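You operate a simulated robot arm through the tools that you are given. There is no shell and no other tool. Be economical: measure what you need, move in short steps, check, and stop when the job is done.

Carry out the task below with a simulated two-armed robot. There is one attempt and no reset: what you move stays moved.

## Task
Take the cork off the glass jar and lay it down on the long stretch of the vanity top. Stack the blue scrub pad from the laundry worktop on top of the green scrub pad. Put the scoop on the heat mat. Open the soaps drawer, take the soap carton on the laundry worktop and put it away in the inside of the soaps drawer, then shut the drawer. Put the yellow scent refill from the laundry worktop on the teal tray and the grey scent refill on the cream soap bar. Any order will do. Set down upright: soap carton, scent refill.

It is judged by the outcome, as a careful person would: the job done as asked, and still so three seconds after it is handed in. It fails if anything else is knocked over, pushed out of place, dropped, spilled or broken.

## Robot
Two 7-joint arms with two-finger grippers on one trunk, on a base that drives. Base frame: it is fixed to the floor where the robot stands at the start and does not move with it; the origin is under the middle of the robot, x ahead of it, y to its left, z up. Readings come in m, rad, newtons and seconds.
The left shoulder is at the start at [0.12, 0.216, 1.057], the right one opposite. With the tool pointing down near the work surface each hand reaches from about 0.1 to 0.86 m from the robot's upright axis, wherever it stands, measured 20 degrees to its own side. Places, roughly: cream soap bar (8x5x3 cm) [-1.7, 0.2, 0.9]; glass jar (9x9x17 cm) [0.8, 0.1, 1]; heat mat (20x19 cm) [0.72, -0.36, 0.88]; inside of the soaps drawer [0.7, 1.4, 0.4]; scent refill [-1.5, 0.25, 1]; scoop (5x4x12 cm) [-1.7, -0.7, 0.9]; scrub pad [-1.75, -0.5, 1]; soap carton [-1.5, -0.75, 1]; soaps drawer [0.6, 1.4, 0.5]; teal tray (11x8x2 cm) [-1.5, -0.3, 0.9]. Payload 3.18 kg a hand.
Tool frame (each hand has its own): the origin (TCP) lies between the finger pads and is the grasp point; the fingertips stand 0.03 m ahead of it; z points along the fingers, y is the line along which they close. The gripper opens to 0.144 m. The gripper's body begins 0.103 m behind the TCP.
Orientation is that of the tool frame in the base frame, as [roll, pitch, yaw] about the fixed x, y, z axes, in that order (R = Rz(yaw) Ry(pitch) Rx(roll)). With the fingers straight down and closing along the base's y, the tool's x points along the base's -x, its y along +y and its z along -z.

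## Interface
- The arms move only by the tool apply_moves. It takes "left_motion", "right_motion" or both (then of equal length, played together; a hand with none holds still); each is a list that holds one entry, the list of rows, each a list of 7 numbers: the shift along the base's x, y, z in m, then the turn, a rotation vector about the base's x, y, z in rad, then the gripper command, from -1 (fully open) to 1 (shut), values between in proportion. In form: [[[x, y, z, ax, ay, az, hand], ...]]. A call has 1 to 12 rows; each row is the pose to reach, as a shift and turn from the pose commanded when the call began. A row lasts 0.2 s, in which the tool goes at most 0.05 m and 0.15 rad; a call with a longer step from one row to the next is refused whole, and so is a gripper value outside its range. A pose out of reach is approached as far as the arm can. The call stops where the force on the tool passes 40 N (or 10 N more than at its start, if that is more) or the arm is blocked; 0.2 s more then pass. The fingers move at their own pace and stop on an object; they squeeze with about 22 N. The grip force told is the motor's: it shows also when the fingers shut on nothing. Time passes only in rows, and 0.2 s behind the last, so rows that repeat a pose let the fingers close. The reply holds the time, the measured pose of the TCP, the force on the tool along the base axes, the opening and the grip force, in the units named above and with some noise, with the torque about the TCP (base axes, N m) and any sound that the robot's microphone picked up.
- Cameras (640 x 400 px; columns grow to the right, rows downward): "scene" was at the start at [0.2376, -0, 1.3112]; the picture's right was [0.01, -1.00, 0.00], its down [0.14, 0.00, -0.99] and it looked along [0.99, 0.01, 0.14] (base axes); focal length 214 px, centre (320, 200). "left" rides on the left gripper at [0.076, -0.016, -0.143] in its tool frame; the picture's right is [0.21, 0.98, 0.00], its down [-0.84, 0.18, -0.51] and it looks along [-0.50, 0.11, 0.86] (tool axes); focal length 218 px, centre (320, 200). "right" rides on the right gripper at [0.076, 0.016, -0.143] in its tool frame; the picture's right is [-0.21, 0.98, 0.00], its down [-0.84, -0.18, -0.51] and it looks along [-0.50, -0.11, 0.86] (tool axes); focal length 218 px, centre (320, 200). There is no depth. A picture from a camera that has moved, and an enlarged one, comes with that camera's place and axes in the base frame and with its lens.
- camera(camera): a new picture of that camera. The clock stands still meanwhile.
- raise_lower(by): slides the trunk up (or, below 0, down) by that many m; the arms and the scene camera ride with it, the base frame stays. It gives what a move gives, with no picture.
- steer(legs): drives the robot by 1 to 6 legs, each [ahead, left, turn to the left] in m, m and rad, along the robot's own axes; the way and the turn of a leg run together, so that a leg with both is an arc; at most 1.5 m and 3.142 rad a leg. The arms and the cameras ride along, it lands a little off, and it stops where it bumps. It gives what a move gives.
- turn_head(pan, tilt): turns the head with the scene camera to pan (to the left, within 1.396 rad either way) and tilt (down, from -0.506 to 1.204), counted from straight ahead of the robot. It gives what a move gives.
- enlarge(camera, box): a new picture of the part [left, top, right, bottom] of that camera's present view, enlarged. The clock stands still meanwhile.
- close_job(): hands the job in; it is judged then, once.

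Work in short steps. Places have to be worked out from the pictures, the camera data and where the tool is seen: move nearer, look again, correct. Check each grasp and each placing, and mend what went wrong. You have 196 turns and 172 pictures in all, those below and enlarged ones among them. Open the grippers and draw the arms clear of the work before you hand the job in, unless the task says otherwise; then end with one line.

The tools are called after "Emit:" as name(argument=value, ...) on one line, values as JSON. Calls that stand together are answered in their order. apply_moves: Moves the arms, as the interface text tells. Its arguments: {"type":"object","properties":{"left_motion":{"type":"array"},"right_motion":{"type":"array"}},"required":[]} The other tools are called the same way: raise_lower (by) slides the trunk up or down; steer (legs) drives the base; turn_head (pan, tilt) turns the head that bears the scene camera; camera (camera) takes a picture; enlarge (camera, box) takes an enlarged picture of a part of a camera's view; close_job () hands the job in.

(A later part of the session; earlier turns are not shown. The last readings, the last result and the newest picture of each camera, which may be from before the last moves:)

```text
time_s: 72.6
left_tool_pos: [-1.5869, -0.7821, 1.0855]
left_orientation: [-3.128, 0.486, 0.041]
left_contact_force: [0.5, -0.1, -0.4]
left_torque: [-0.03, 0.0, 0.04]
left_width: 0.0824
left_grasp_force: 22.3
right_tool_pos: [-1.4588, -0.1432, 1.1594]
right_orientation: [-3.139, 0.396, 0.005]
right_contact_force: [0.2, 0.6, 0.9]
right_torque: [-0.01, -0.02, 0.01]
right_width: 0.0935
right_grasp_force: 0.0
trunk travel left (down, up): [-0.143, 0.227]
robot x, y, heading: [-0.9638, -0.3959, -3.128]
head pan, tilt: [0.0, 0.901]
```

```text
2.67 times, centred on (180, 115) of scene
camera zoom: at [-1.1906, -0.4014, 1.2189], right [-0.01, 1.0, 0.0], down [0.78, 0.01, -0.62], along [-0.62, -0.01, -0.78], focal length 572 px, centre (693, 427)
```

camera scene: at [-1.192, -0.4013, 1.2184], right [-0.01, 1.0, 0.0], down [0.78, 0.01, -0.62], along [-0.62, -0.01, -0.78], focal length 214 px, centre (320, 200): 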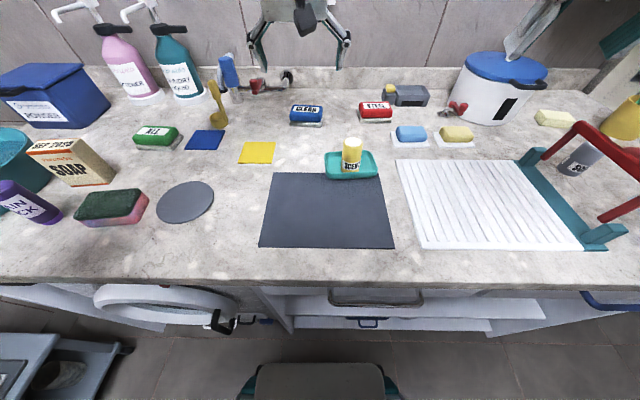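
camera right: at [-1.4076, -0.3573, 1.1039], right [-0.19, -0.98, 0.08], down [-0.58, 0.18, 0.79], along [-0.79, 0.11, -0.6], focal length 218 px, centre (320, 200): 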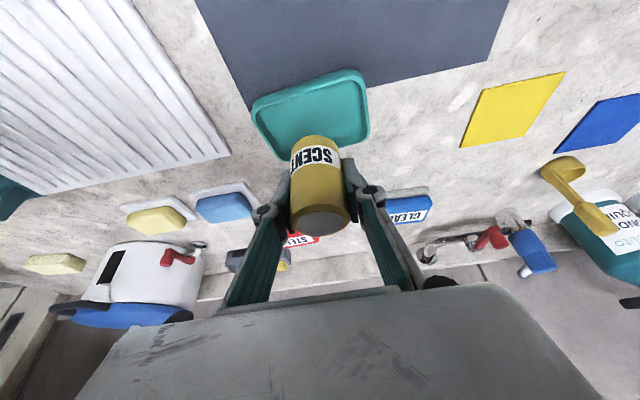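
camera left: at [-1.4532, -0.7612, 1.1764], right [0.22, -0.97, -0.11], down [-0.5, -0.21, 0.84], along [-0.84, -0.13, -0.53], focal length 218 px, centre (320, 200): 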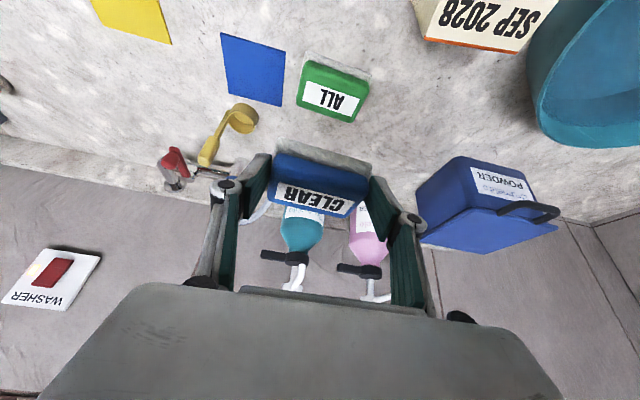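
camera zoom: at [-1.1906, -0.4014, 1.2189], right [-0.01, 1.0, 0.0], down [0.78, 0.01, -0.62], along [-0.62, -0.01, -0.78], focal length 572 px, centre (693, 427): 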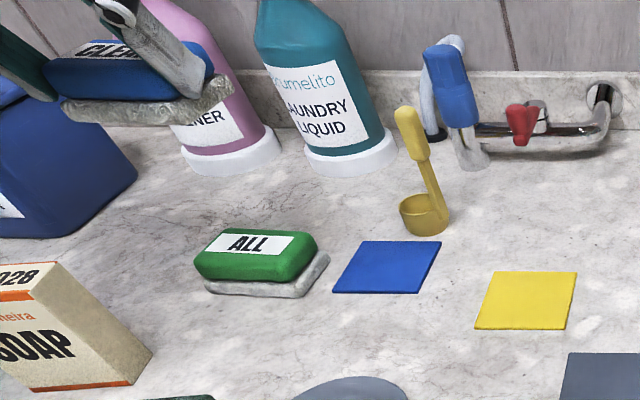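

Green pad centre ≈(-1.597,-0.778). Lower the blue pad onto it: down to near, then creep.

Emit:
apply_moves(left_motion=[[[0.002, 0.003, -0.03, 0, 0, 0, 0.6], [0.003, 0.004, -0.06, 0, 0, 0, 0.6], [0.003, 0.004, -0.08, 0, 0, 0, 0.6], [0.003, 0.004, -0.088, 0, 0, 0, 0.6], [0.003, 0.004, -0.092, 0, 0, 0, 0.6], [0.003, 0.004, -0.092, 0, 0, 0, 0.6]]])

Emit:
enlarge(camera="scene", box=[60, 40, 300, 190])

```text
time_s: 74.0
left_tool_pos: [-1.5846, -0.7771, 0.9931]
left_orientation: [-3.126, 0.486, 0.042]
left_contact_force: [0.5, 0.1, -0.7]
left_torque: [-0.01, -0.02, 0.0]
left_width: 0.0823
left_grasp_force: 22.5
right_tool_pos: [-1.4604, -0.143, 1.1581]
right_orientation: [-3.139, 0.394, 0.006]
right_contact_force: [0.3, -0.5, -0.4]
right_torque: [-0.04, 0.0, 0.02]
right_width: 0.0936
right_grasp_force: 0.1
trunk travel left (down, up): [-0.143, 0.227]
robot x, y, heading: [-0.967, -0.397, -3.13]
head pan, tilt: [0.0, 0.901]
```

```text
2.67 times, centred on (180, 115) of scene
camera zoom: at [-1.191, -0.4016, 1.2188], right [-0.01, 1.0, 0.0], down [0.78, 0.01, -0.62], along [-0.62, -0.01, -0.78], focal length 572 px, centre (693, 427)
```

zoom: 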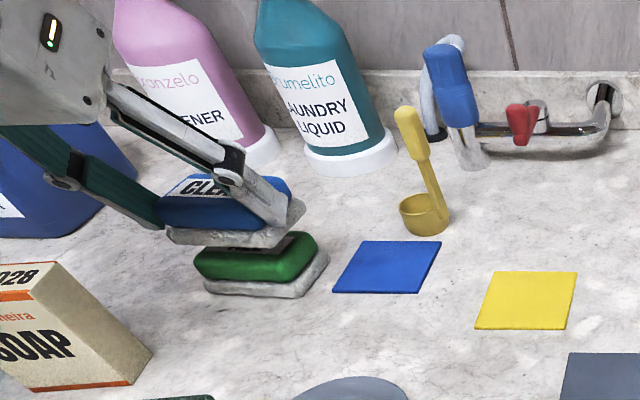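

Still a gap of ~1.5 cm; creep down to contact.

Emit:
apply_moves(left_motion=[[[0, 0.003, -0.005, 0, 0, 0, 0.6], [0, 0.003, -0.01, 0, 0, 0, 0.6], [0, 0.003, -0.014, 0, 0, 0, 0.6], [0, 0.003, -0.014, 0, 0, 0, 0.6]]])

Emit:
enlarge(camera="scene", box=[60, 40, 300, 190])

Emit:
camera(camera="left")

```text
time_s: 75.0
left_tool_pos: [-1.5828, -0.7763, 0.98]
left_orientation: [-3.126, 0.485, 0.042]
left_contact_force: [0.8, 0.6, -1.3]
left_torque: [-0.01, -0.02, 0.02]
left_width: 0.0825
left_grasp_force: 22.3
right_tool_pos: [-1.4594, -0.1427, 1.1568]
right_orientation: [-3.14, 0.395, 0.004]
right_contact_force: [0.0, 0.0, -0.1]
right_torque: [0.02, -0.01, -0.02]
right_width: 0.0936
right_grasp_force: 0.0
trunk travel left (down, up): [-0.143, 0.227]
robot x, y, heading: [-0.9669, -0.4003, -3.131]
head pan, tilt: [0.0, 0.901]
```

```text
2.67 times, centred on (180, 115) of scene
camera zoom: at [-1.191, -0.4016, 1.2188], right [-0.01, 1.0, 0.0], down [0.78, 0.01, -0.62], along [-0.62, -0.01, -0.78], focal length 572 px, centre (693, 427)
```

zoom: 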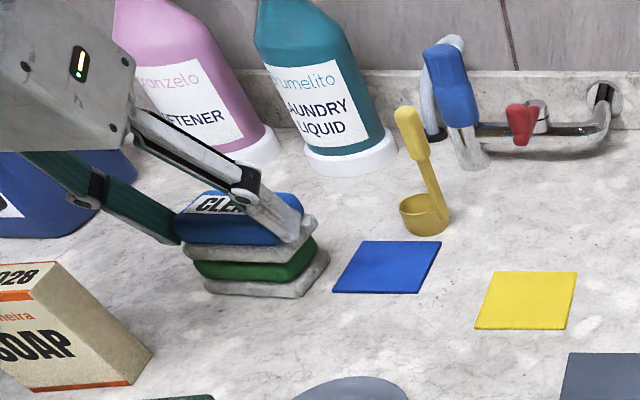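

```text
101 pictures are left
camera left: at [-1.4509, -0.7549, 1.0692], right [0.22, -0.97, -0.11], down [-0.5, -0.21, 0.84], along [-0.84, -0.13, -0.53], focal length 218 px, centre (320, 200)
```

left: 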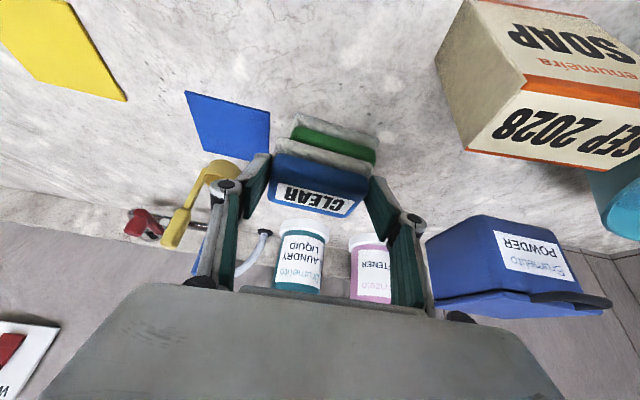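

Small gap left and blue sits ~7 mm too far to +y; correct and creep down to contact.

Emit:
apply_moves(left_motion=[[[0, -0.006, 0, 0, 0, 0, 0.6], [0, -0.006, -0.004, 0, 0, 0, 0.6], [0, -0.006, -0.007, 0, 0, 0, 0.6], [0, -0.006, -0.009, 0, 0, 0, 0.6], [0, -0.006, -0.009, 0, 0, 0, 0.6]]])

Emit:
enlarge(camera="scene", box=[60, 40, 300, 190])

```text
time_s: 76.2
left_tool_pos: [-1.5837, -0.7822, 0.9742]
left_orientation: [-3.129, 0.496, 0.04]
left_contact_force: [-3.7, -2.3, 24.1]
left_torque: [-0.75, 0.36, -0.12]
left_width: 0.0822
left_grasp_force: 22.4
right_tool_pos: [-1.4581, -0.1418, 1.1602]
right_orientation: [-3.139, 0.397, 0.005]
right_contact_force: [-0.6, 0.4, -1.5]
right_torque: [0.0, 0.0, 0.03]
right_width: 0.0938
right_grasp_force: 0.1
trunk travel left (down, up): [-0.143, 0.227]
robot x, y, heading: [-0.9641, -0.3992, -3.128]
head pan, tilt: [0.0, 0.901]
```

```text
2.67 times, centred on (180, 115) of scene
camera zoom: at [-1.1892, -0.4007, 1.2196], right [-0.01, 1.0, 0.0], down [0.78, 0.01, -0.62], along [-0.62, -0.01, -0.78], focal length 572 px, centre (693, 427)
```

zoom: 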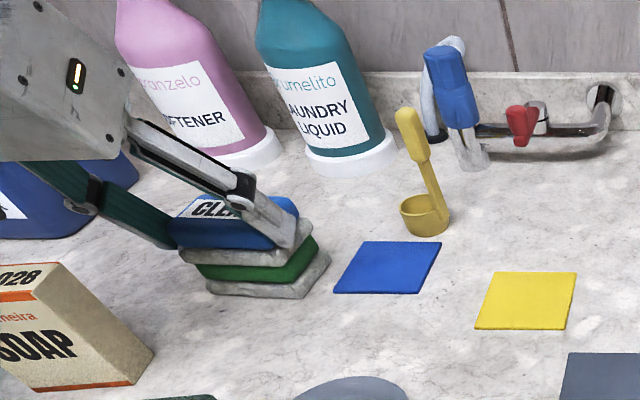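

Contact (24 N) and well aligned. Ease up, open, and lift off toward the robot.

Emit:
apply_moves(left_motion=[[[0, 0, 0.003, 0, 0, 0, 0], [0, 0, 0.003, 0, 0, 0, -0.4], [0, 0, 0.003, 0, 0, 0, -0.4], [0.005, 0, 0.03, 0, 0, 0, -0.4], [0.01, 0, 0.06, 0, 0, 0, -0.4], [0.03, 0, 0.1, 0, 0, 0, -0.4], [0.06, 0, 0.13, 0, 0, 0, -0.4], [0.1, 0, 0.15, 0, 0, 0, -0.4], [0.14, 0, 0.17, 0, 0, 0, -0.4], [0.18, 0, 0.19, 0, 0, 0, -0.4]]])

Emit:
enlarge(camera="scene", box=[60, 40, 300, 190])

Emit:
camera(camera="left")

```text
time_s: 78.4
left_tool_pos: [-1.4041, -0.7738, 1.1565]
left_orientation: [-3.127, 0.488, 0.043]
left_contact_force: [-0.5, -0.8, -0.3]
left_torque: [0.0, -0.01, -0.01]
left_width: 0.1008
left_grasp_force: 0.1
left hand out of reach, approached as far as the arm can: row 10
right_tool_pos: [-1.4589, -0.1429, 1.1592]
right_orientation: [-3.138, 0.398, 0.005]
right_contact_force: [0.7, 0.0, 0.2]
right_torque: [-0.01, 0.0, 0.01]
right_width: 0.0937
right_grasp_force: 0.1
trunk travel left (down, up): [-0.143, 0.227]
robot x, y, heading: [-0.9651, -0.3958, -3.123]
head pan, tilt: [0.0, 0.901]
```

```text
2.67 times, centred on (180, 115) of scene
camera zoom: at [-1.1906, -0.4013, 1.2189], right [-0.01, 1.0, 0.0], down [0.78, 0.01, -0.62], along [-0.62, -0.01, -0.78], focal length 572 px, centre (693, 427)
```

zoom: 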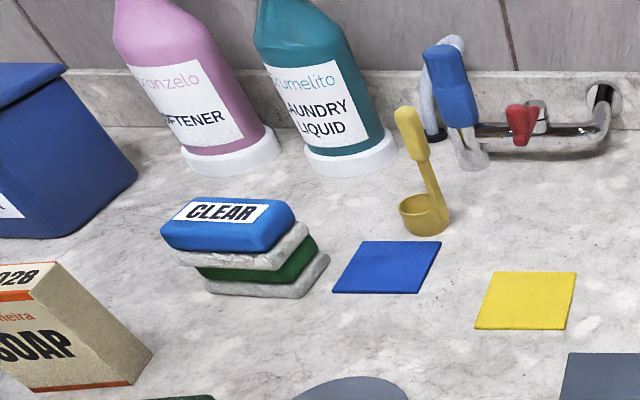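

```text
98 pictures are left
camera left: at [-1.27, -0.7526, 1.2465], right [0.22, -0.97, -0.11], down [-0.5, -0.21, 0.84], along [-0.84, -0.13, -0.53], focal length 218 px, centre (320, 200)
```

left: 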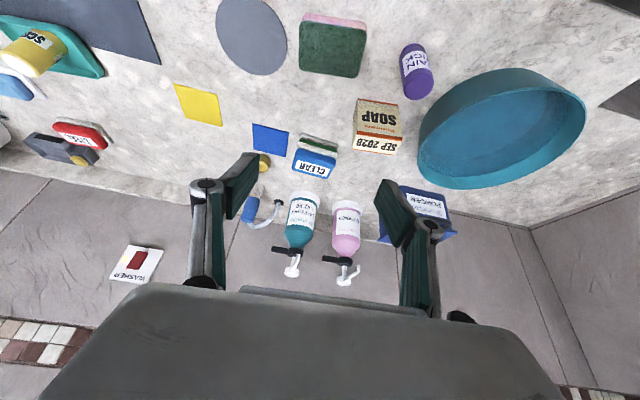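

Pads stacked. Now the grey refill: strafe right 0.35 and look.

Emit:
steer(legs=[[0, -0.36, 0]])

Emit:
enlarge(camera="scene", box=[300, 60, 500, 210])

Emit:
camera(camera="right")

```text
time_s: 82.2
left_tool_pos: [-1.4074, -0.4111, 1.1572]
left_orientation: [-3.126, 0.487, 0.044]
left_contact_force: [-0.4, 1.2, 0.2]
left_torque: [0.02, 0.01, 0.02]
left_width: 0.1009
left_grasp_force: 0.2
right_tool_pos: [-1.4651, 0.2198, 1.159]
right_orientation: [-3.139, 0.395, 0.009]
right_contact_force: [0.2, -0.4, 0.3]
right_torque: [-0.04, -0.02, 0.02]
right_width: 0.0935
right_grasp_force: 0.0
trunk travel left (down, up): [-0.143, 0.227]
robot x, y, heading: [-0.9687, -0.0358, -3.126]
head pan, tilt: [0.0, 0.901]
```

```text
2.67 times, centred on (400, 135) of scene
camera zoom: at [-1.1961, -0.0389, 1.2187], right [-0.01, 1.0, 0.0], down [0.78, 0.01, -0.62], along [-0.62, -0.01, -0.78], focal length 572 px, centre (107, 373)
```

zoom: 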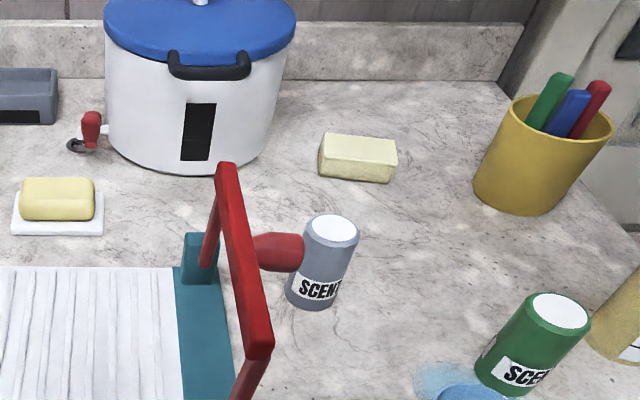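

```text
96 pictures are left
camera right: at [-1.3412, 0.204, 1.2597], right [-0.19, -0.98, 0.08], down [-0.58, 0.17, 0.79], along [-0.79, 0.1, -0.6], focal length 218 px, centre (320, 200)
```

right: 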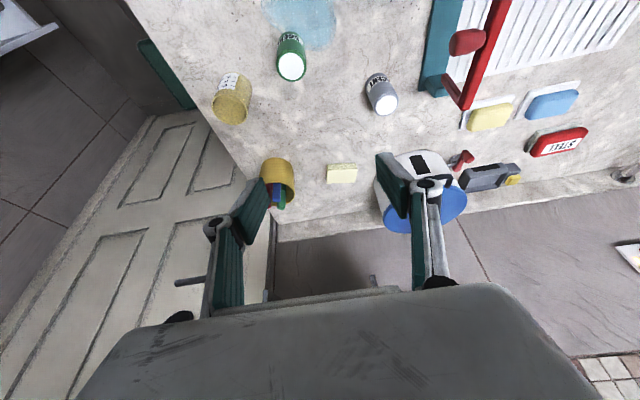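

Triangulated: grey refill at (-1.529, 0.117); the red handle knob at (-1.45, 0.055, 1.01) and the arch at y≈0.035, z≈1.01. I'll grip the bottle by its upper part with a narrow opening so the hand clears them; hover first.

Emit:
apply_moves(right_motion=[[[-0.015, -0.025, -0.015, 0, 0, 0, 0.1], [-0.03, -0.05, -0.03, 0, 0, 0, 0.1], [-0.045, -0.08, -0.05, 0, 0, 0, 0.1], [-0.055, -0.103, -0.08, 0, 0, 0, 0.1], [-0.055, -0.103, -0.08, 0, 0, 0, 0.1]]])

Emit:
camera(camera="right")

Emit:
enlarge(camera="scene", box=[300, 60, 500, 210])

```text
time_s: 83.3
left_tool_pos: [-1.409, -0.4106, 1.1563]
left_orientation: [-3.126, 0.487, 0.043]
left_contact_force: [0.6, 0.8, 0.3]
left_torque: [-0.03, 0.02, -0.02]
left_width: 0.1007
left_grasp_force: 0.1
right_tool_pos: [-1.5212, 0.1147, 1.0788]
right_orientation: [-3.138, 0.397, 0.006]
right_contact_force: [-0.2, 0.3, -0.2]
right_torque: [0.0, 0.02, 0.02]
right_width: 0.0649
right_grasp_force: 0.1
trunk travel left (down, up): [-0.143, 0.227]
robot x, y, heading: [-0.9703, -0.0348, -3.121]
head pan, tilt: [0.0, 0.901]
```

```text
95 pictures are left
camera right: at [-1.397, 0.0999, 1.1807], right [-0.19, -0.98, 0.08], down [-0.58, 0.17, 0.79], along [-0.79, 0.1, -0.6], focal length 218 px, centre (320, 200)
```

right: 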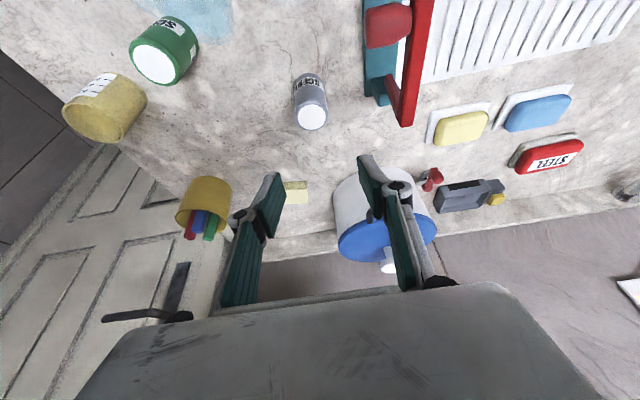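

```text
2.67 times, centred on (400, 135) of scene
camera zoom: at [-1.1955, -0.039, 1.219], right [-0.01, 1.0, 0.0], down [0.78, 0.01, -0.62], along [-0.62, -0.01, -0.78], focal length 572 px, centre (107, 373)
```

zoom: 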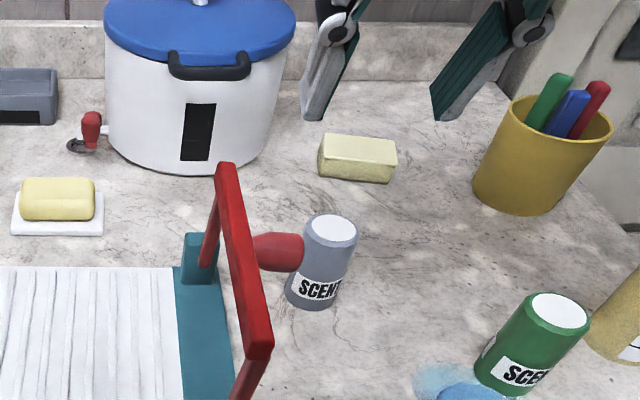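

Grey confirmed at (-1.530,0.117). Descend to z≈0.955 and close.

Emit:
apply_moves(right_motion=[[[-0.003, 0.002, -0.03, 0, 0, 0, 0.1], [-0.003, 0.002, -0.06, 0, 0, 0, 0.1], [-0.003, 0.002, -0.09, 0, 0, 0, 0.1], [-0.003, 0.002, -0.11, 0, 0, 0, 0.1], [-0.003, 0.002, -0.124, 0, 0, 0, 0.1], [-0.003, 0.002, -0.124, 0, 0, 0, 0.1]]])

Emit:
camera(camera="right")

Emit:
enlarge(camera="scene", box=[300, 60, 500, 210])

```text
time_s: 84.8
left_tool_pos: [-1.4078, -0.4119, 1.157]
left_orientation: [-3.124, 0.486, 0.044]
left_contact_force: [-0.3, 0.6, 0.0]
left_torque: [-0.01, 0.02, 0.01]
left_width: 0.1006
left_grasp_force: 0.1
right_tool_pos: [-1.5224, 0.1184, 0.9537]
right_orientation: [-3.138, 0.397, 0.005]
right_contact_force: [0.1, -0.5, 0.3]
right_torque: [0.01, 0.0, 0.03]
right_width: 0.0649
right_grasp_force: 0.0
trunk travel left (down, up): [-0.143, 0.227]
robot x, y, heading: [-0.9689, -0.0361, -3.128]
head pan, tilt: [0.0, 0.901]
```

```text
93 pictures are left
camera right: at [-1.3987, 0.103, 1.0554], right [-0.19, -0.98, 0.08], down [-0.58, 0.17, 0.79], along [-0.79, 0.1, -0.6], focal length 218 px, centre (320, 200)
```

right: 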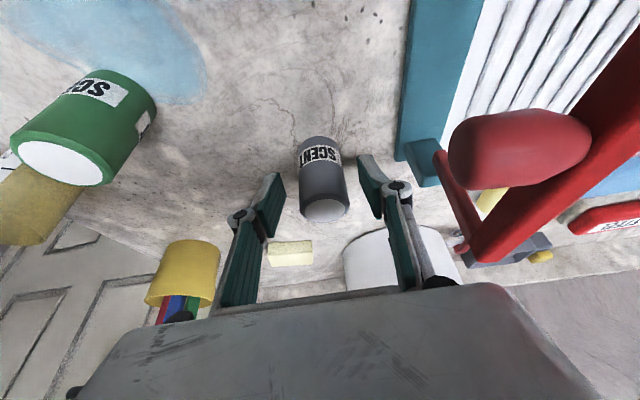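

```text
2.67 times, centred on (400, 135) of scene
camera zoom: at [-1.1959, -0.0392, 1.2188], right [-0.01, 1.0, 0.0], down [0.78, 0.01, -0.62], along [-0.62, -0.01, -0.78], focal length 572 px, centre (107, 373)
```

zoom: 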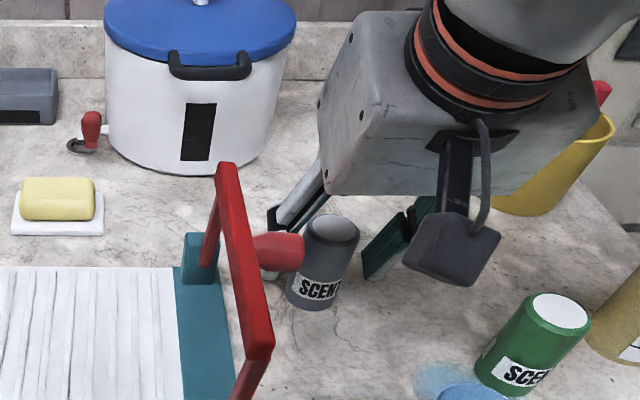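

Bottle is between the fingers and nothing touches. Close, then lift.

Emit:
apply_moves(right_motion=[[[0, 0, 0, 0, 0, 0, 0.5], [0, 0, 0, 0, 0, 0, 0.8], [0, 0, 0, 0, 0, 0, 0.8], [0, 0, 0.01, 0, 0, 0, 0.8], [0, 0, 0.04, 0, 0, 0, 0.8], [0, 0, 0.08, 0, 0, 0, 0.8], [0, 0.01, 0.1, 0, 0, 0, 0.8]]])

Emit:
camera(camera="right")

Emit:
enlarge(camera="scene", box=[300, 60, 500, 210])

```text
time_s: 86.3
left_tool_pos: [-1.4078, -0.4108, 1.1567]
left_orientation: [-3.125, 0.487, 0.046]
left_contact_force: [-0.5, 0.1, 0.3]
left_torque: [0.0, 0.0, 0.01]
left_width: 0.1008
left_grasp_force: 0.0
right_tool_pos: [-1.5221, 0.1287, 1.0549]
right_orientation: [-3.139, 0.398, 0.008]
right_contact_force: [-0.7, -0.7, -0.1]
right_torque: [-0.01, -0.01, 0.01]
right_width: 0.0367
right_grasp_force: 21.9
trunk travel left (down, up): [-0.143, 0.227]
robot x, y, heading: [-0.9696, -0.0319, -3.125]
head pan, tilt: [0.0, 0.901]
```

```text
91 pictures are left
camera right: at [-1.3983, 0.1147, 1.1565], right [-0.19, -0.98, 0.08], down [-0.58, 0.17, 0.79], along [-0.79, 0.1, -0.6], focal length 218 px, centre (320, 200)
```

right: 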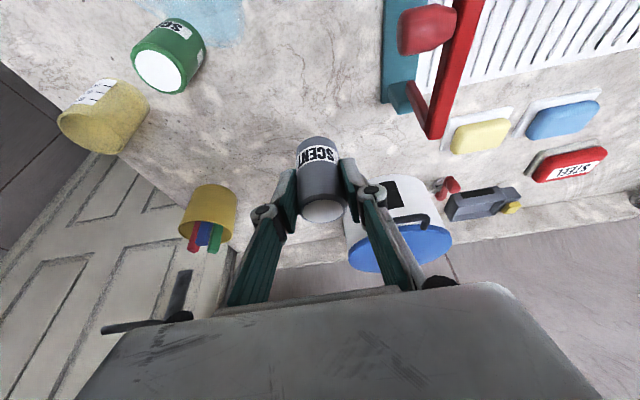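

```text
2.67 times, centred on (400, 135) of scene
camera zoom: at [-1.1958, -0.0388, 1.2188], right [-0.01, 1.0, 0.0], down [0.78, 0.01, -0.62], along [-0.62, -0.01, -0.78], focal length 572 px, centre (107, 373)
```

zoom: 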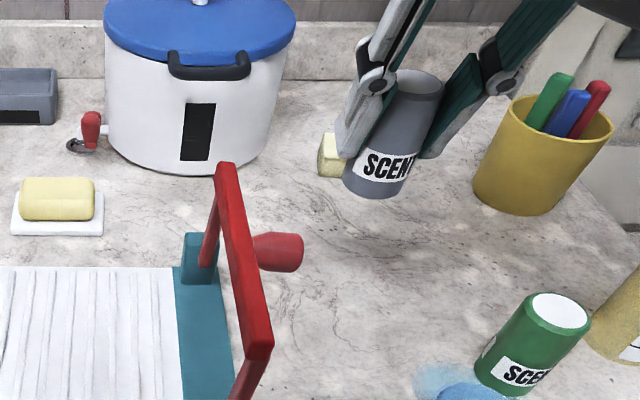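

Grey refill held. Cream bar top centre ≈(-1.692,0.194,0.93). Move above it and check.

Emit:
apply_moves(right_motion=[[[-0.03, 0.012, 0.0, 0, 0, 0, 0.8], [-0.065, 0.025, 0.0, 0, 0, 0, 0.8], [-0.1, 0.04, 0.0, 0, 0, 0, 0.8], [-0.135, 0.055, 0.0, 0, 0, 0, 0.8], [-0.162, 0.065, 0.0, 0, 0, 0, 0.8], [-0.162, 0.065, 0.0, 0, 0, 0, 0.8]]])

Emit:
camera(camera="right")

Emit:
enlarge(camera="scene", box=[340, 50, 480, 150])

```text
time_s: 87.8
left_tool_pos: [-1.4078, -0.4114, 1.156]
left_orientation: [-3.127, 0.487, 0.044]
left_contact_force: [1.3, -0.1, 0.7]
left_torque: [0.02, -0.02, -0.03]
left_width: 0.1007
left_grasp_force: 0.0
right_tool_pos: [-1.6846, 0.1909, 1.0541]
right_orientation: [-3.139, 0.397, 0.007]
right_contact_force: [0.0, -0.5, 0.2]
right_torque: [0.0, -0.01, 0.01]
right_width: 0.0365
right_grasp_force: 22.3
trunk travel left (down, up): [-0.143, 0.227]
robot x, y, heading: [-0.9665, -0.0352, -3.126]
head pan, tilt: [0.0, 0.901]
```

```text
89 pictures are left
camera right: at [-1.5612, 0.1769, 1.1558], right [-0.19, -0.98, 0.08], down [-0.58, 0.17, 0.79], along [-0.79, 0.1, -0.6], focal length 218 px, centre (320, 200)
```

right: 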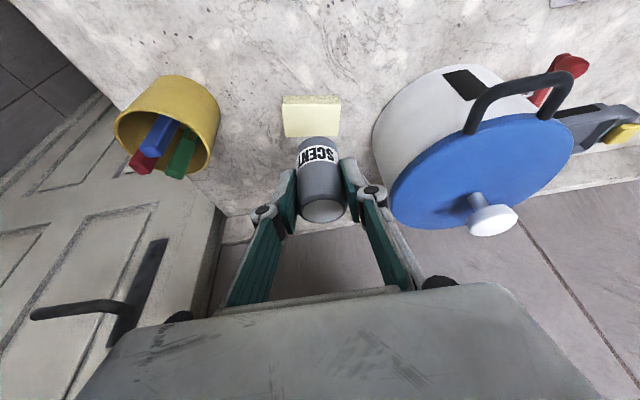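

```text
4.00 times, centred on (410, 100) of scene
camera zoom: at [-1.1958, -0.0391, 1.2189], right [-0.01, 1.0, 0.0], down [0.78, 0.01, -0.62], along [-0.62, -0.01, -0.78], focal length 858 px, centre (-40, 600)
```

zoom: 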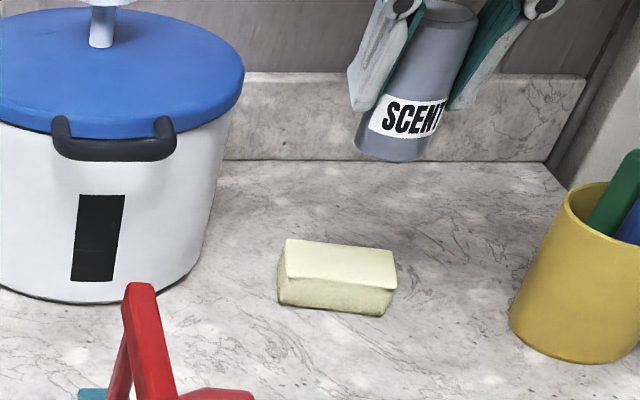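

Refined: worktop ≈0.894, bar top ≈0.924, bar centre ≈(-1.71,0.196). Shift and lower to just above.

Emit:
apply_moves(right_motion=[[[-0.008, 0.003, -0.01, 0, 0, 0, 0.8], [-0.016, 0.005, -0.03, 0, 0, 0, 0.8], [-0.016, 0.005, -0.05, 0, 0, 0, 0.8], [-0.016, 0.005, -0.06, 0, 0, 0, 0.8], [-0.016, 0.005, -0.06, 0, 0, 0, 0.8]]])

Emit:
camera(camera="right")

Emit:
enlarge(camera="scene", box=[340, 50, 480, 150])

```text
time_s: 89.0
left_tool_pos: [-1.4088, -0.4112, 1.1566]
left_orientation: [-3.126, 0.487, 0.043]
left_contact_force: [0.1, -0.7, 0.6]
left_torque: [0.01, 0.01, 0.01]
left_width: 0.1007
left_grasp_force: 0.0
right_tool_pos: [-1.7013, 0.2, 0.994]
right_orientation: [-3.138, 0.397, 0.008]
right_contact_force: [-0.2, 0.7, 0.0]
right_torque: [0.01, -0.04, 0.04]
right_width: 0.0368
right_grasp_force: 21.8
trunk travel left (down, up): [-0.143, 0.227]
robot x, y, heading: [-0.9746, -0.035, -3.126]
head pan, tilt: [0.0, 0.901]
```

```text
87 pictures are left
camera right: at [-1.5768, 0.1835, 1.095], right [-0.19, -0.98, 0.08], down [-0.58, 0.17, 0.79], along [-0.79, 0.1, -0.6], focal length 218 px, centre (320, 200)
```

right: 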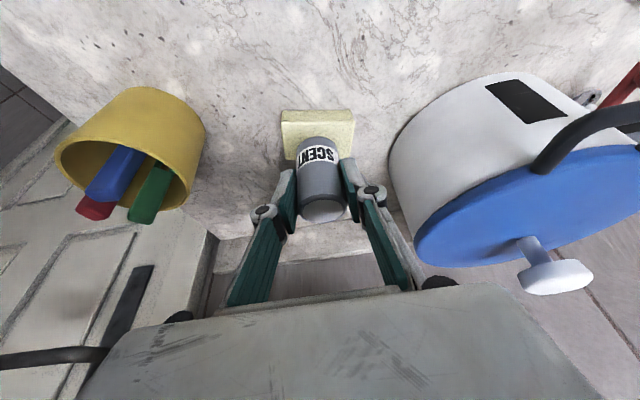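

```text
4.00 times, centred on (410, 100) of scene
camera zoom: at [-1.196, -0.0392, 1.2188], right [-0.01, 1.0, 0.0], down [0.78, 0.01, -0.62], along [-0.62, -0.01, -0.78], focal length 858 px, centre (-40, 600)
```

zoom: 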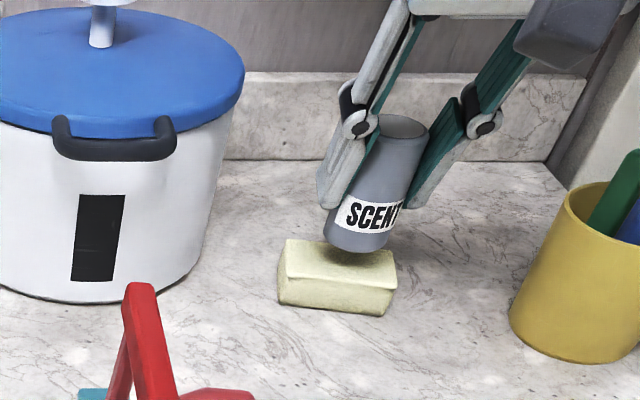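

Close to centred; nudge +4 mm in x, −2 mm in y and creep down until contact.

Emit:
apply_moves(right_motion=[[[0.004, -0.002, -0.002, 0, 0, 0, 0.8], [0.004, -0.002, -0.005, 0, 0, 0, 0.8], [0.004, -0.002, -0.008, 0, 0, 0, 0.8], [0.004, -0.002, -0.008, 0, 0, 0, 0.8]]])

Emit:
enlarge(camera="scene", box=[340, 50, 480, 150])

```text
time_s: 90.0
left_tool_pos: [-1.4093, -0.411, 1.1559]
left_orientation: [-3.127, 0.486, 0.043]
left_contact_force: [0.0, 0.1, 0.8]
left_torque: [0.02, -0.02, 0.01]
left_width: 0.101
left_grasp_force: 0.0
right_tool_pos: [-1.6974, 0.1975, 0.9859]
right_orientation: [-3.138, 0.394, 0.008]
right_contact_force: [0.3, -0.4, -0.3]
right_torque: [0.0, -0.03, 0.03]
right_width: 0.0368
right_grasp_force: 22.1
trunk travel left (down, up): [-0.143, 0.227]
robot x, y, heading: [-0.97, -0.0343, -3.128]
head pan, tilt: [0.0, 0.901]
```

```text
4.00 times, centred on (410, 100) of scene
camera zoom: at [-1.1961, -0.0392, 1.2188], right [-0.01, 1.0, 0.0], down [0.78, 0.01, -0.62], along [-0.62, -0.01, -0.78], focal length 858 px, centre (-40, 600)
```

zoom: 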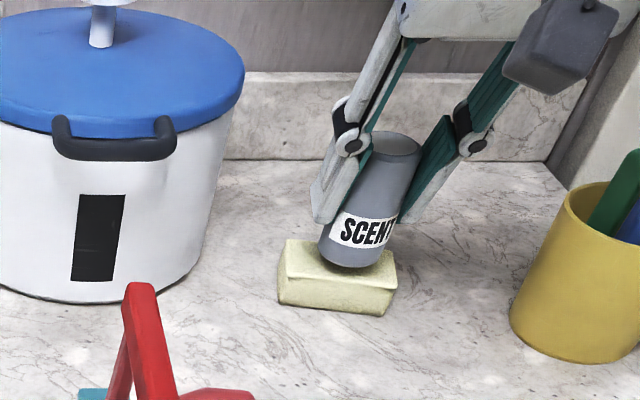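

Nearly there; creep to contact with another −3 mm in y.

Emit:
apply_moves(right_motion=[[[0.001, -0.003, 0, 0, 0, 0, 0.8], [0.001, -0.003, -0.003, 0, 0, 0, 0.8], [0.001, -0.003, -0.006, 0, 0, 0, 0.8], [0.001, -0.003, -0.006, 0, 0, 0, 0.8]]])

Emit:
enlarge(camera="scene", box=[340, 50, 480, 150])

```text
time_s: 91.0
left_tool_pos: [-1.4074, -0.4108, 1.1562]
left_orientation: [-3.126, 0.485, 0.043]
left_contact_force: [-0.9, 0.4, -0.5]
left_torque: [0.0, 0.01, 0.02]
left_width: 0.1007
left_grasp_force: 0.1
right_tool_pos: [-1.697, 0.1939, 0.9804]
right_orientation: [-3.138, 0.395, 0.006]
right_contact_force: [-0.5, -0.1, 0.1]
right_torque: [-0.01, -0.01, 0.0]
right_width: 0.037
right_grasp_force: 21.1
trunk travel left (down, up): [-0.143, 0.227]
robot x, y, heading: [-0.9687, -0.037, -3.125]
head pan, tilt: [0.0, 0.901]
```

```text
4.00 times, centred on (410, 100) of scene
camera zoom: at [-1.1961, -0.0392, 1.2188], right [-0.01, 1.0, 0.0], down [0.78, 0.01, -0.62], along [-0.62, -0.01, -0.78], focal length 858 px, centre (-40, 600)
```

zoom: 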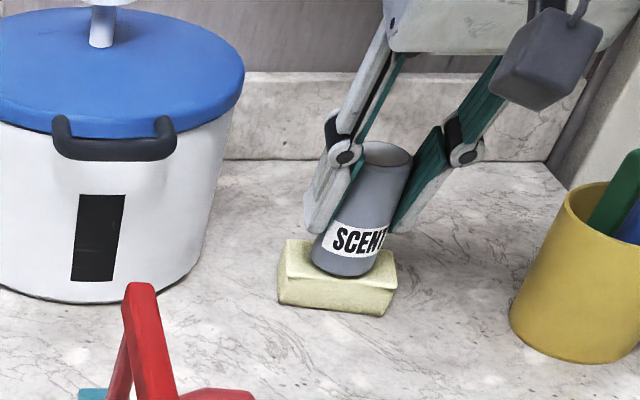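

Centred now. Keep creeping down for contact.

Emit:
apply_moves(right_motion=[[[0, 0, -0.002, 0, 0, 0, 0.8], [0, 0, -0.004, 0, 0, 0, 0.8], [0, 0, -0.006, 0, 0, 0, 0.8], [0, 0, -0.006, 0, 0, 0, 0.8]]])

Emit:
enlarge(camera="scene", box=[340, 50, 480, 150])

```text
time_s: 92.0
left_tool_pos: [-1.4083, -0.4112, 1.1582]
left_orientation: [-3.125, 0.488, 0.044]
left_contact_force: [-0.2, 0.1, 0.4]
left_torque: [0.01, -0.01, -0.01]
left_width: 0.1011
left_grasp_force: 0.0
right_tool_pos: [-1.6963, 0.1934, 0.9769]
right_orientation: [-3.139, 0.4, 0.004]
right_contact_force: [-1.6, 3.8, 14.4]
right_torque: [0.17, 0.05, -0.03]
right_width: 0.0368
right_grasp_force: 22.0
trunk travel left (down, up): [-0.143, 0.227]
robot x, y, heading: [-0.9676, -0.0369, -3.124]
head pan, tilt: [0.0, 0.901]
```

```text
4.00 times, centred on (410, 100) of scene
camera zoom: at [-1.1946, -0.0392, 1.2194], right [-0.01, 1.0, 0.0], down [0.78, 0.01, -0.62], along [-0.62, -0.01, -0.78], focal length 858 px, centre (-40, 600)
```

zoom: 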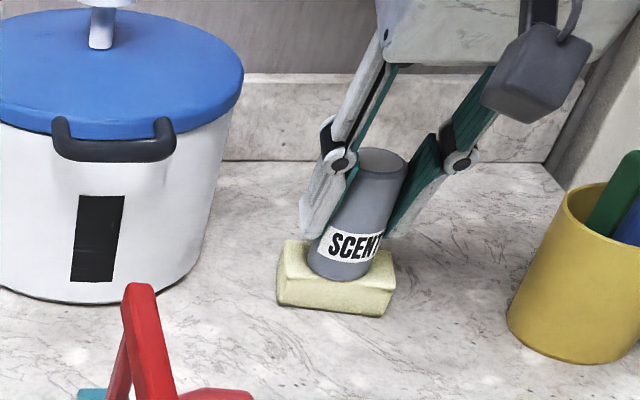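

Contact, bottle upright on the bar. Ease up 2 mm, open slightly, rise.

Emit:
apply_moves(right_motion=[[[0, 0, 0.003, 0, 0, 0, 0.5], [0, 0, 0.003, 0, 0, 0, 0.2], [0, 0, 0.003, 0, 0, 0, 0.2], [0.002, 0, 0.03, 0, 0, 0, 0.2], [0.005, 0, 0.06, 0, 0, 0, 0.2], [0.01, 0, 0.1, 0, 0, 0, 0.0], [0.04, 0, 0.13, 0, 0, 0, 0.0], [0.08, 0, 0.15, 0, 0, 0, 0.0], [0.12, 0, 0.17, 0, 0, 0, 0.0], [0.16, 0, 0.18, 0, 0, 0, 0.0]]])

Emit:
enlarge(camera="scene", box=[340, 50, 480, 150])

```text
time_s: 94.2
left_tool_pos: [-1.4081, -0.4118, 1.1569]
left_orientation: [-3.126, 0.487, 0.044]
left_contact_force: [1.1, 0.0, -0.1]
left_torque: [0.05, 0.02, -0.02]
left_width: 0.1009
left_grasp_force: 0.1
right_tool_pos: [-1.5373, 0.1929, 1.1534]
right_orientation: [-3.137, 0.396, 0.009]
right_contact_force: [0.9, -0.3, -0.2]
right_torque: [-0.01, 0.04, 0.0]
right_width: 0.0718
right_grasp_force: 0.0
trunk travel left (down, up): [-0.143, 0.227]
robot x, y, heading: [-0.9686, -0.0357, -3.131]
head pan, tilt: [0.0, 0.901]
```

```text
4.00 times, centred on (410, 100) of scene
camera zoom: at [-1.1953, -0.039, 1.219], right [-0.01, 1.0, 0.0], down [0.78, 0.01, -0.62], along [-0.62, -0.01, -0.78], focal length 858 px, centre (-40, 600)
```

zoom: 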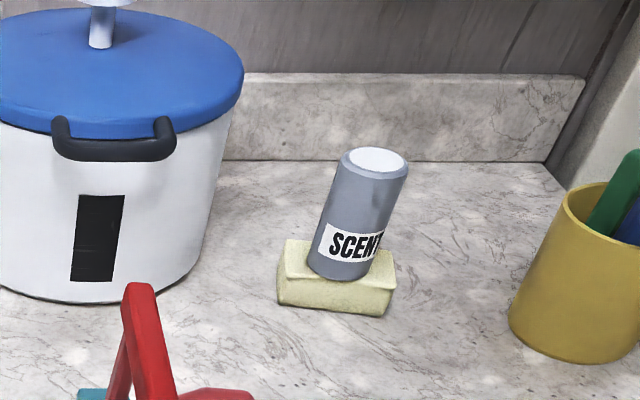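

Grey refill upright on the cream bar. Next: scoop (right hand) and soap carton (left hand). Strafe left 0.58.

Emit:
steer(legs=[[0, 0.58, 0]])

Emit:
camera(camera="scene")

Emit:
camera(camera="left")

Emit:
camera(camera="right")

```text
time_s: 99.8
left_tool_pos: [-1.3972, -0.9976, 1.1562]
left_orientation: [-3.126, 0.487, 0.052]
left_contact_force: [-0.4, 0.4, 0.0]
left_torque: [0.05, -0.01, 0.01]
left_width: 0.1008
left_grasp_force: 0.1
right_tool_pos: [-1.5281, -0.3949, 1.1535]
right_orientation: [-3.137, 0.394, 0.012]
right_contact_force: [-0.4, -0.3, -0.4]
right_torque: [0.0, -0.04, -0.02]
right_width: 0.072
right_grasp_force: 0.0
trunk travel left (down, up): [-0.143, 0.227]
robot x, y, heading: [-0.9541, -0.6176, -3.113]
head pan, tilt: [0.0, 0.901]
```

```text
81 pictures are left
camera scene: at [-1.1859, -0.6247, 1.2187], right [-0.02, 1.0, 0.0], down [0.78, 0.02, -0.62], along [-0.62, -0.01, -0.78], focal length 214 px, centre (320, 200)
```

scene: 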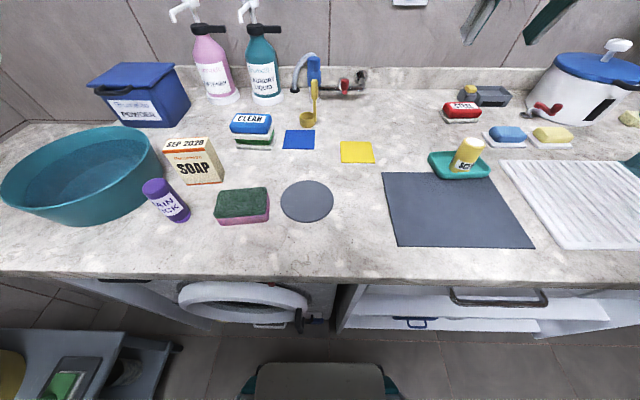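

```text
80 pictures are left
camera left: at [-1.2634, -0.9765, 1.2461], right [0.23, -0.97, -0.11], down [-0.5, -0.21, 0.84], along [-0.84, -0.13, -0.53], focal length 218 px, centre (320, 200)
```

left: 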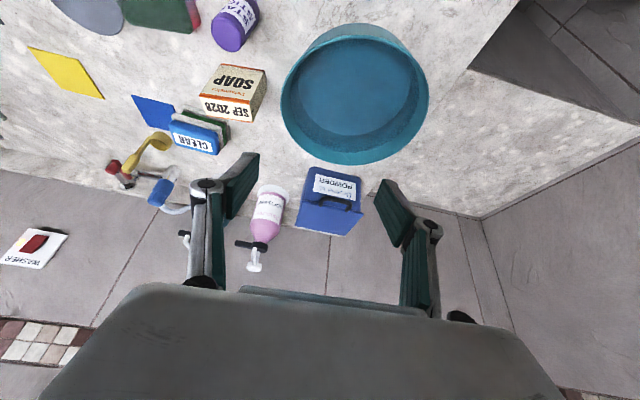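

```text
79 pictures are left
camera right: at [-1.4048, -0.4092, 1.2545], right [-0.18, -0.98, 0.08], down [-0.58, 0.17, 0.79], along [-0.79, 0.1, -0.6], focal length 218 px, centre (320, 200)
```

right: 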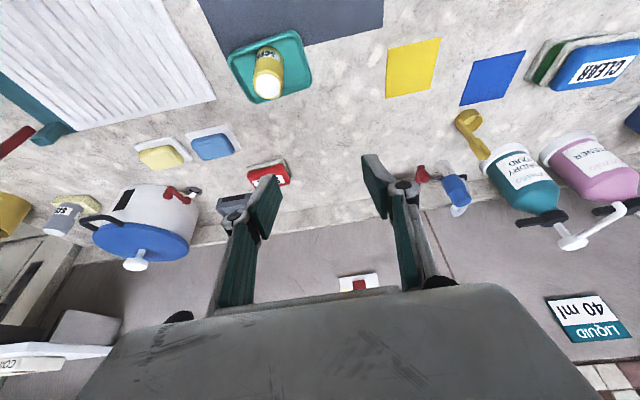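

Enlarge the scoop and carton.

Emit:
enlarge(camera="scene", box=[150, 50, 350, 200])

Emit:
enlarge(camera="left", box=[100, 40, 300, 190])

```text
2.67 times, centred on (250, 125) of scene
camera zoom: at [-1.1859, -0.6247, 1.2187], right [-0.02, 1.0, 0.0], down [0.78, 0.02, -0.62], along [-0.62, -0.01, -0.78], focal length 572 px, centre (507, 400)
```

zoom: 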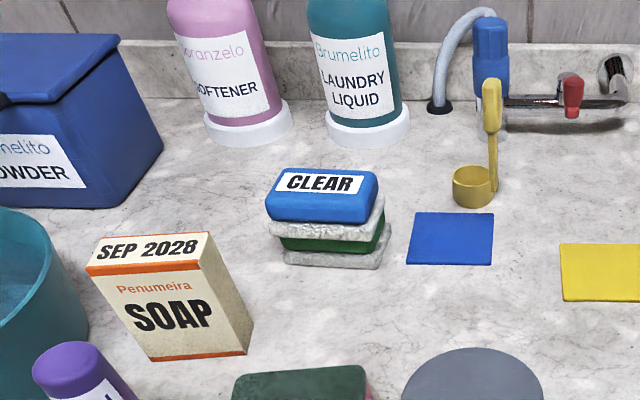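

```text
2.67 times, centred on (200, 115) of left
camera zoom: at [-1.2634, -0.9765, 1.2461], right [0.23, -0.97, -0.11], down [-0.5, -0.21, 0.84], along [-0.84, -0.13, -0.53], focal length 582 px, centre (640, 427)
```

zoom: 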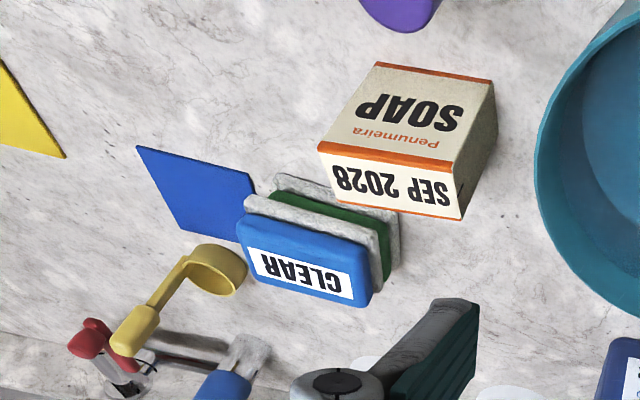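

Scoop handle grip ≈(-1.688,-0.650, z 0.97–1.01); carton centre ≈(-1.502,-0.868), about 4.3×7.5×8.7 cm. Adjust the base slightly for reach.

Emit:
steer(legs=[[0.02, 0.08, -0.028]])

Emit:
apply_moves(right_motion=[[[-0.02, -0.03, -0.005, 0, 0, 0, 0.2], [-0.04, -0.06, -0.01, 0, 0, 0, 0.2], [-0.06, -0.09, -0.02, 0, 0, 0, 0.2], [-0.08, -0.12, -0.03, 0, 0, 0, 0.2], [-0.1, -0.145, -0.04, 0, 0, 0, 0.2], [-0.115, -0.165, -0.06, 0, 0, 0, 0.2], [-0.12, -0.175, -0.075, 0, 0, 0, 0.2]]])

Emit:
camera(camera="right")

Emit:
enlarge(camera="scene", box=[200, 40, 400, 190])

```text
time_s: 101.1
left_tool_pos: [-1.4266, -1.0635, 1.1563]
left_orientation: [-3.124, 0.488, 0.023]
left_contact_force: [-0.6, 0.3, 0.1]
left_torque: [-0.02, 0.0, 0.01]
left_width: 0.1009
left_grasp_force: 0.0
right_tool_pos: [-1.5421, -0.4573, 1.1538]
right_orientation: [-3.139, 0.393, -0.013]
right_contact_force: [-0.6, 0.2, -0.2]
right_torque: [0.01, -0.02, 0.01]
right_width: 0.072
right_grasp_force: 0.1
trunk travel left (down, up): [-0.143, 0.227]
robot x, y, heading: [-0.98, -0.6952, 3.138]
head pan, tilt: [0.0, 0.901]
```

```text
time_s: 102.7
left_tool_pos: [-1.4259, -1.0643, 1.1562]
left_orientation: [-3.126, 0.487, 0.023]
left_contact_force: [0.0, 0.8, 0.3]
left_torque: [0.02, 0.04, -0.01]
left_width: 0.101
left_grasp_force: 0.0
right_tool_pos: [-1.661, -0.6327, 1.08]
right_orientation: [-3.137, 0.395, -0.016]
right_contact_force: [0.3, -0.3, -0.2]
right_torque: [0.0, 0.01, -0.01]
right_width: 0.0576
right_grasp_force: 0.1
trunk travel left (down, up): [-0.143, 0.227]
robot x, y, heading: [-0.9807, -0.6967, 3.136]
head pan, tilt: [0.0, 0.901]
```

```text
76 pictures are left
camera right: at [-1.5377, -0.6512, 1.1807], right [-0.21, -0.97, 0.08], down [-0.58, 0.19, 0.79], along [-0.79, 0.12, -0.6], focal length 218 px, centre (320, 200)
```

right: 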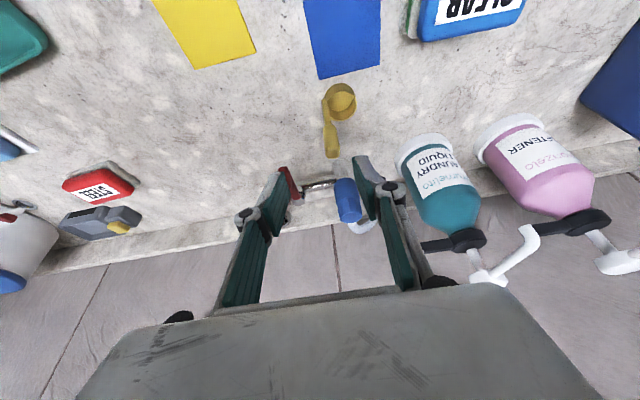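

```text
2.67 times, centred on (300, 115) of scene
camera zoom: at [-1.2055, -0.697, 1.2187], right [0.01, 1.0, 0.0], down [0.78, -0.01, -0.62], along [-0.62, 0.0, -0.78], focal length 572 px, centre (373, 427)
```

zoom: 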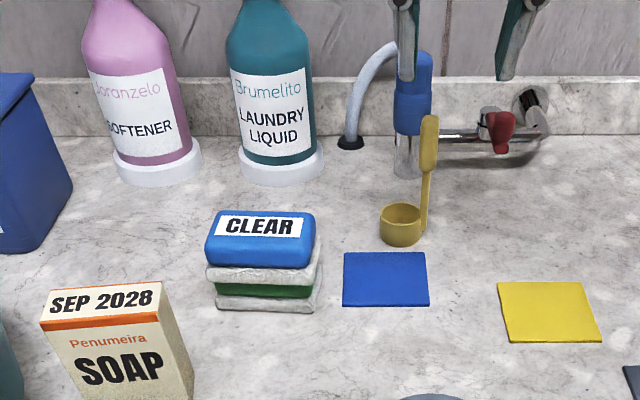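

Handle mid at (-1.689,-0.647,0.990). Go over it, descend to z≈0.988 and close.

Emit:
apply_moves(right_motion=[[[-0.013, -0.007, 0.0, 0, 0, 0, 0.2], [-0.026, -0.014, -0.005, 0, 0, 0, 0.2], [-0.026, -0.014, -0.04, 0, 0, 0, 0.2], [-0.026, -0.014, -0.07, 0, 0, 0, 0.2], [-0.026, -0.014, -0.092, 0, 0, 0, 0.2], [-0.026, -0.014, -0.092, 0, 0, 0, 0.2]]])

Emit:
camera(camera="right")

Emit:
enlarge(camera="scene", box=[250, 40, 410, 160])

```text
time_s: 104.1
left_tool_pos: [-1.4254, -1.0631, 1.1554]
left_orientation: [-3.128, 0.486, 0.024]
left_contact_force: [-0.3, 1.6, 0.4]
left_torque: [0.01, 0.03, -0.02]
left_width: 0.1011
left_grasp_force: 0.1
right_tool_pos: [-1.6875, -0.6458, 0.9853]
right_orientation: [-3.139, 0.395, -0.014]
right_contact_force: [-0.1, 0.4, -0.8]
right_torque: [0.01, -0.01, 0.01]
right_width: 0.0577
right_grasp_force: 0.1
trunk travel left (down, up): [-0.143, 0.227]
robot x, y, heading: [-0.9811, -0.6948, 3.14]
head pan, tilt: [0.0, 0.901]
```

```text
74 pictures are left
camera right: at [-1.5636, -0.6646, 1.0863], right [-0.21, -0.97, 0.08], down [-0.58, 0.19, 0.79], along [-0.79, 0.12, -0.6], focal length 218 px, centre (320, 200)
```

right: 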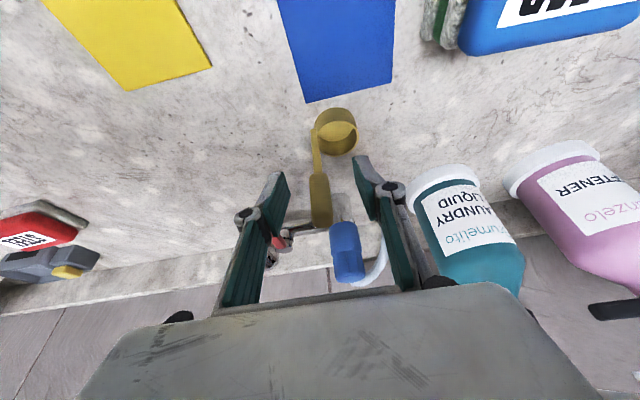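

```text
3.33 times, centred on (330, 100) of scene
camera zoom: at [-1.2051, -0.6969, 1.2189], right [0.01, 1.0, 0.0], down [0.78, -0.01, -0.62], along [-0.62, 0.0, -0.78], focal length 715 px, centre (287, 533)
```

zoom: 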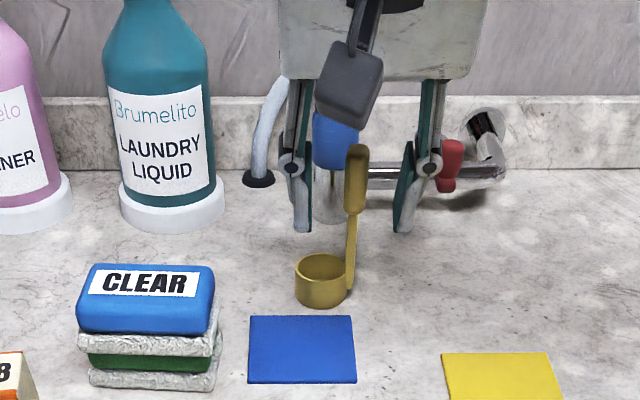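

Handle is between the fingers at the TCP. Close and lift slightly.

Emit:
apply_moves(right_motion=[[[0, 0, 0, 0, 0, 0, 0.6], [0, 0, 0, 0, 0, 0, 1], [0, 0, 0, 0, 0, 0, 1], [0, 0, 0.01, 0, 0, 0, 1], [0.005, 0, 0.04, 0, 0, 0, 1], [0.02, 0.01, 0.08, 0, 0, 0, 1]]])

Emit:
camera(camera="right")

Emit:
enlarge(camera="scene", box=[250, 0, 410, 120])

```text
time_s: 105.5
left_tool_pos: [-1.4236, -1.0641, 1.1575]
left_orientation: [-3.127, 0.488, 0.024]
left_contact_force: [0.9, 0.6, -0.5]
left_torque: [-0.02, 0.02, 0.02]
left_width: 0.1006
left_grasp_force: 0.1
right_tool_pos: [-1.6643, -0.6342, 1.0684]
right_orientation: [-3.139, 0.399, -0.014]
right_contact_force: [0.3, -0.1, -0.6]
right_torque: [0.0, 0.06, 0.02]
right_width: 0.0133
right_grasp_force: 21.6
trunk travel left (down, up): [-0.143, 0.227]
robot x, y, heading: [-0.9783, -0.6983, 3.135]
head pan, tilt: [0.0, 0.901]
```

```text
72 pictures are left
camera right: at [-1.5409, -0.6531, 1.1695], right [-0.21, -0.97, 0.08], down [-0.58, 0.19, 0.79], along [-0.79, 0.12, -0.6], focal length 218 px, centre (320, 200)
```

right: 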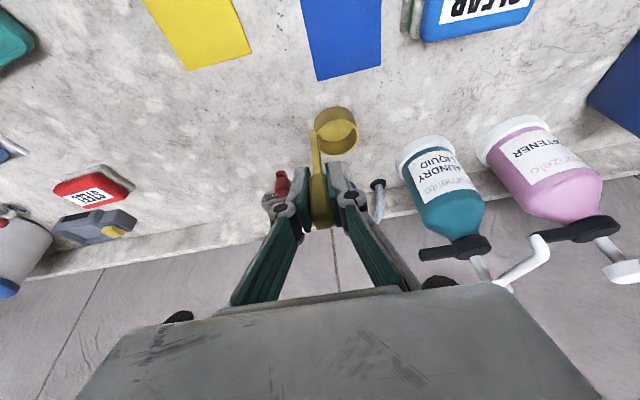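

```text
3.33 times, centred on (330, 60) of scene
camera zoom: at [-1.2037, -0.6965, 1.2194], right [0.01, 1.0, 0.0], down [0.78, -0.01, -0.62], along [-0.62, 0.0, -0.78], focal length 715 px, centre (287, 667)
```

zoom: 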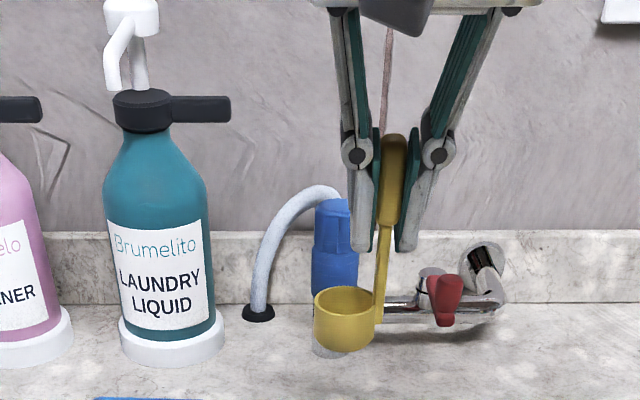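

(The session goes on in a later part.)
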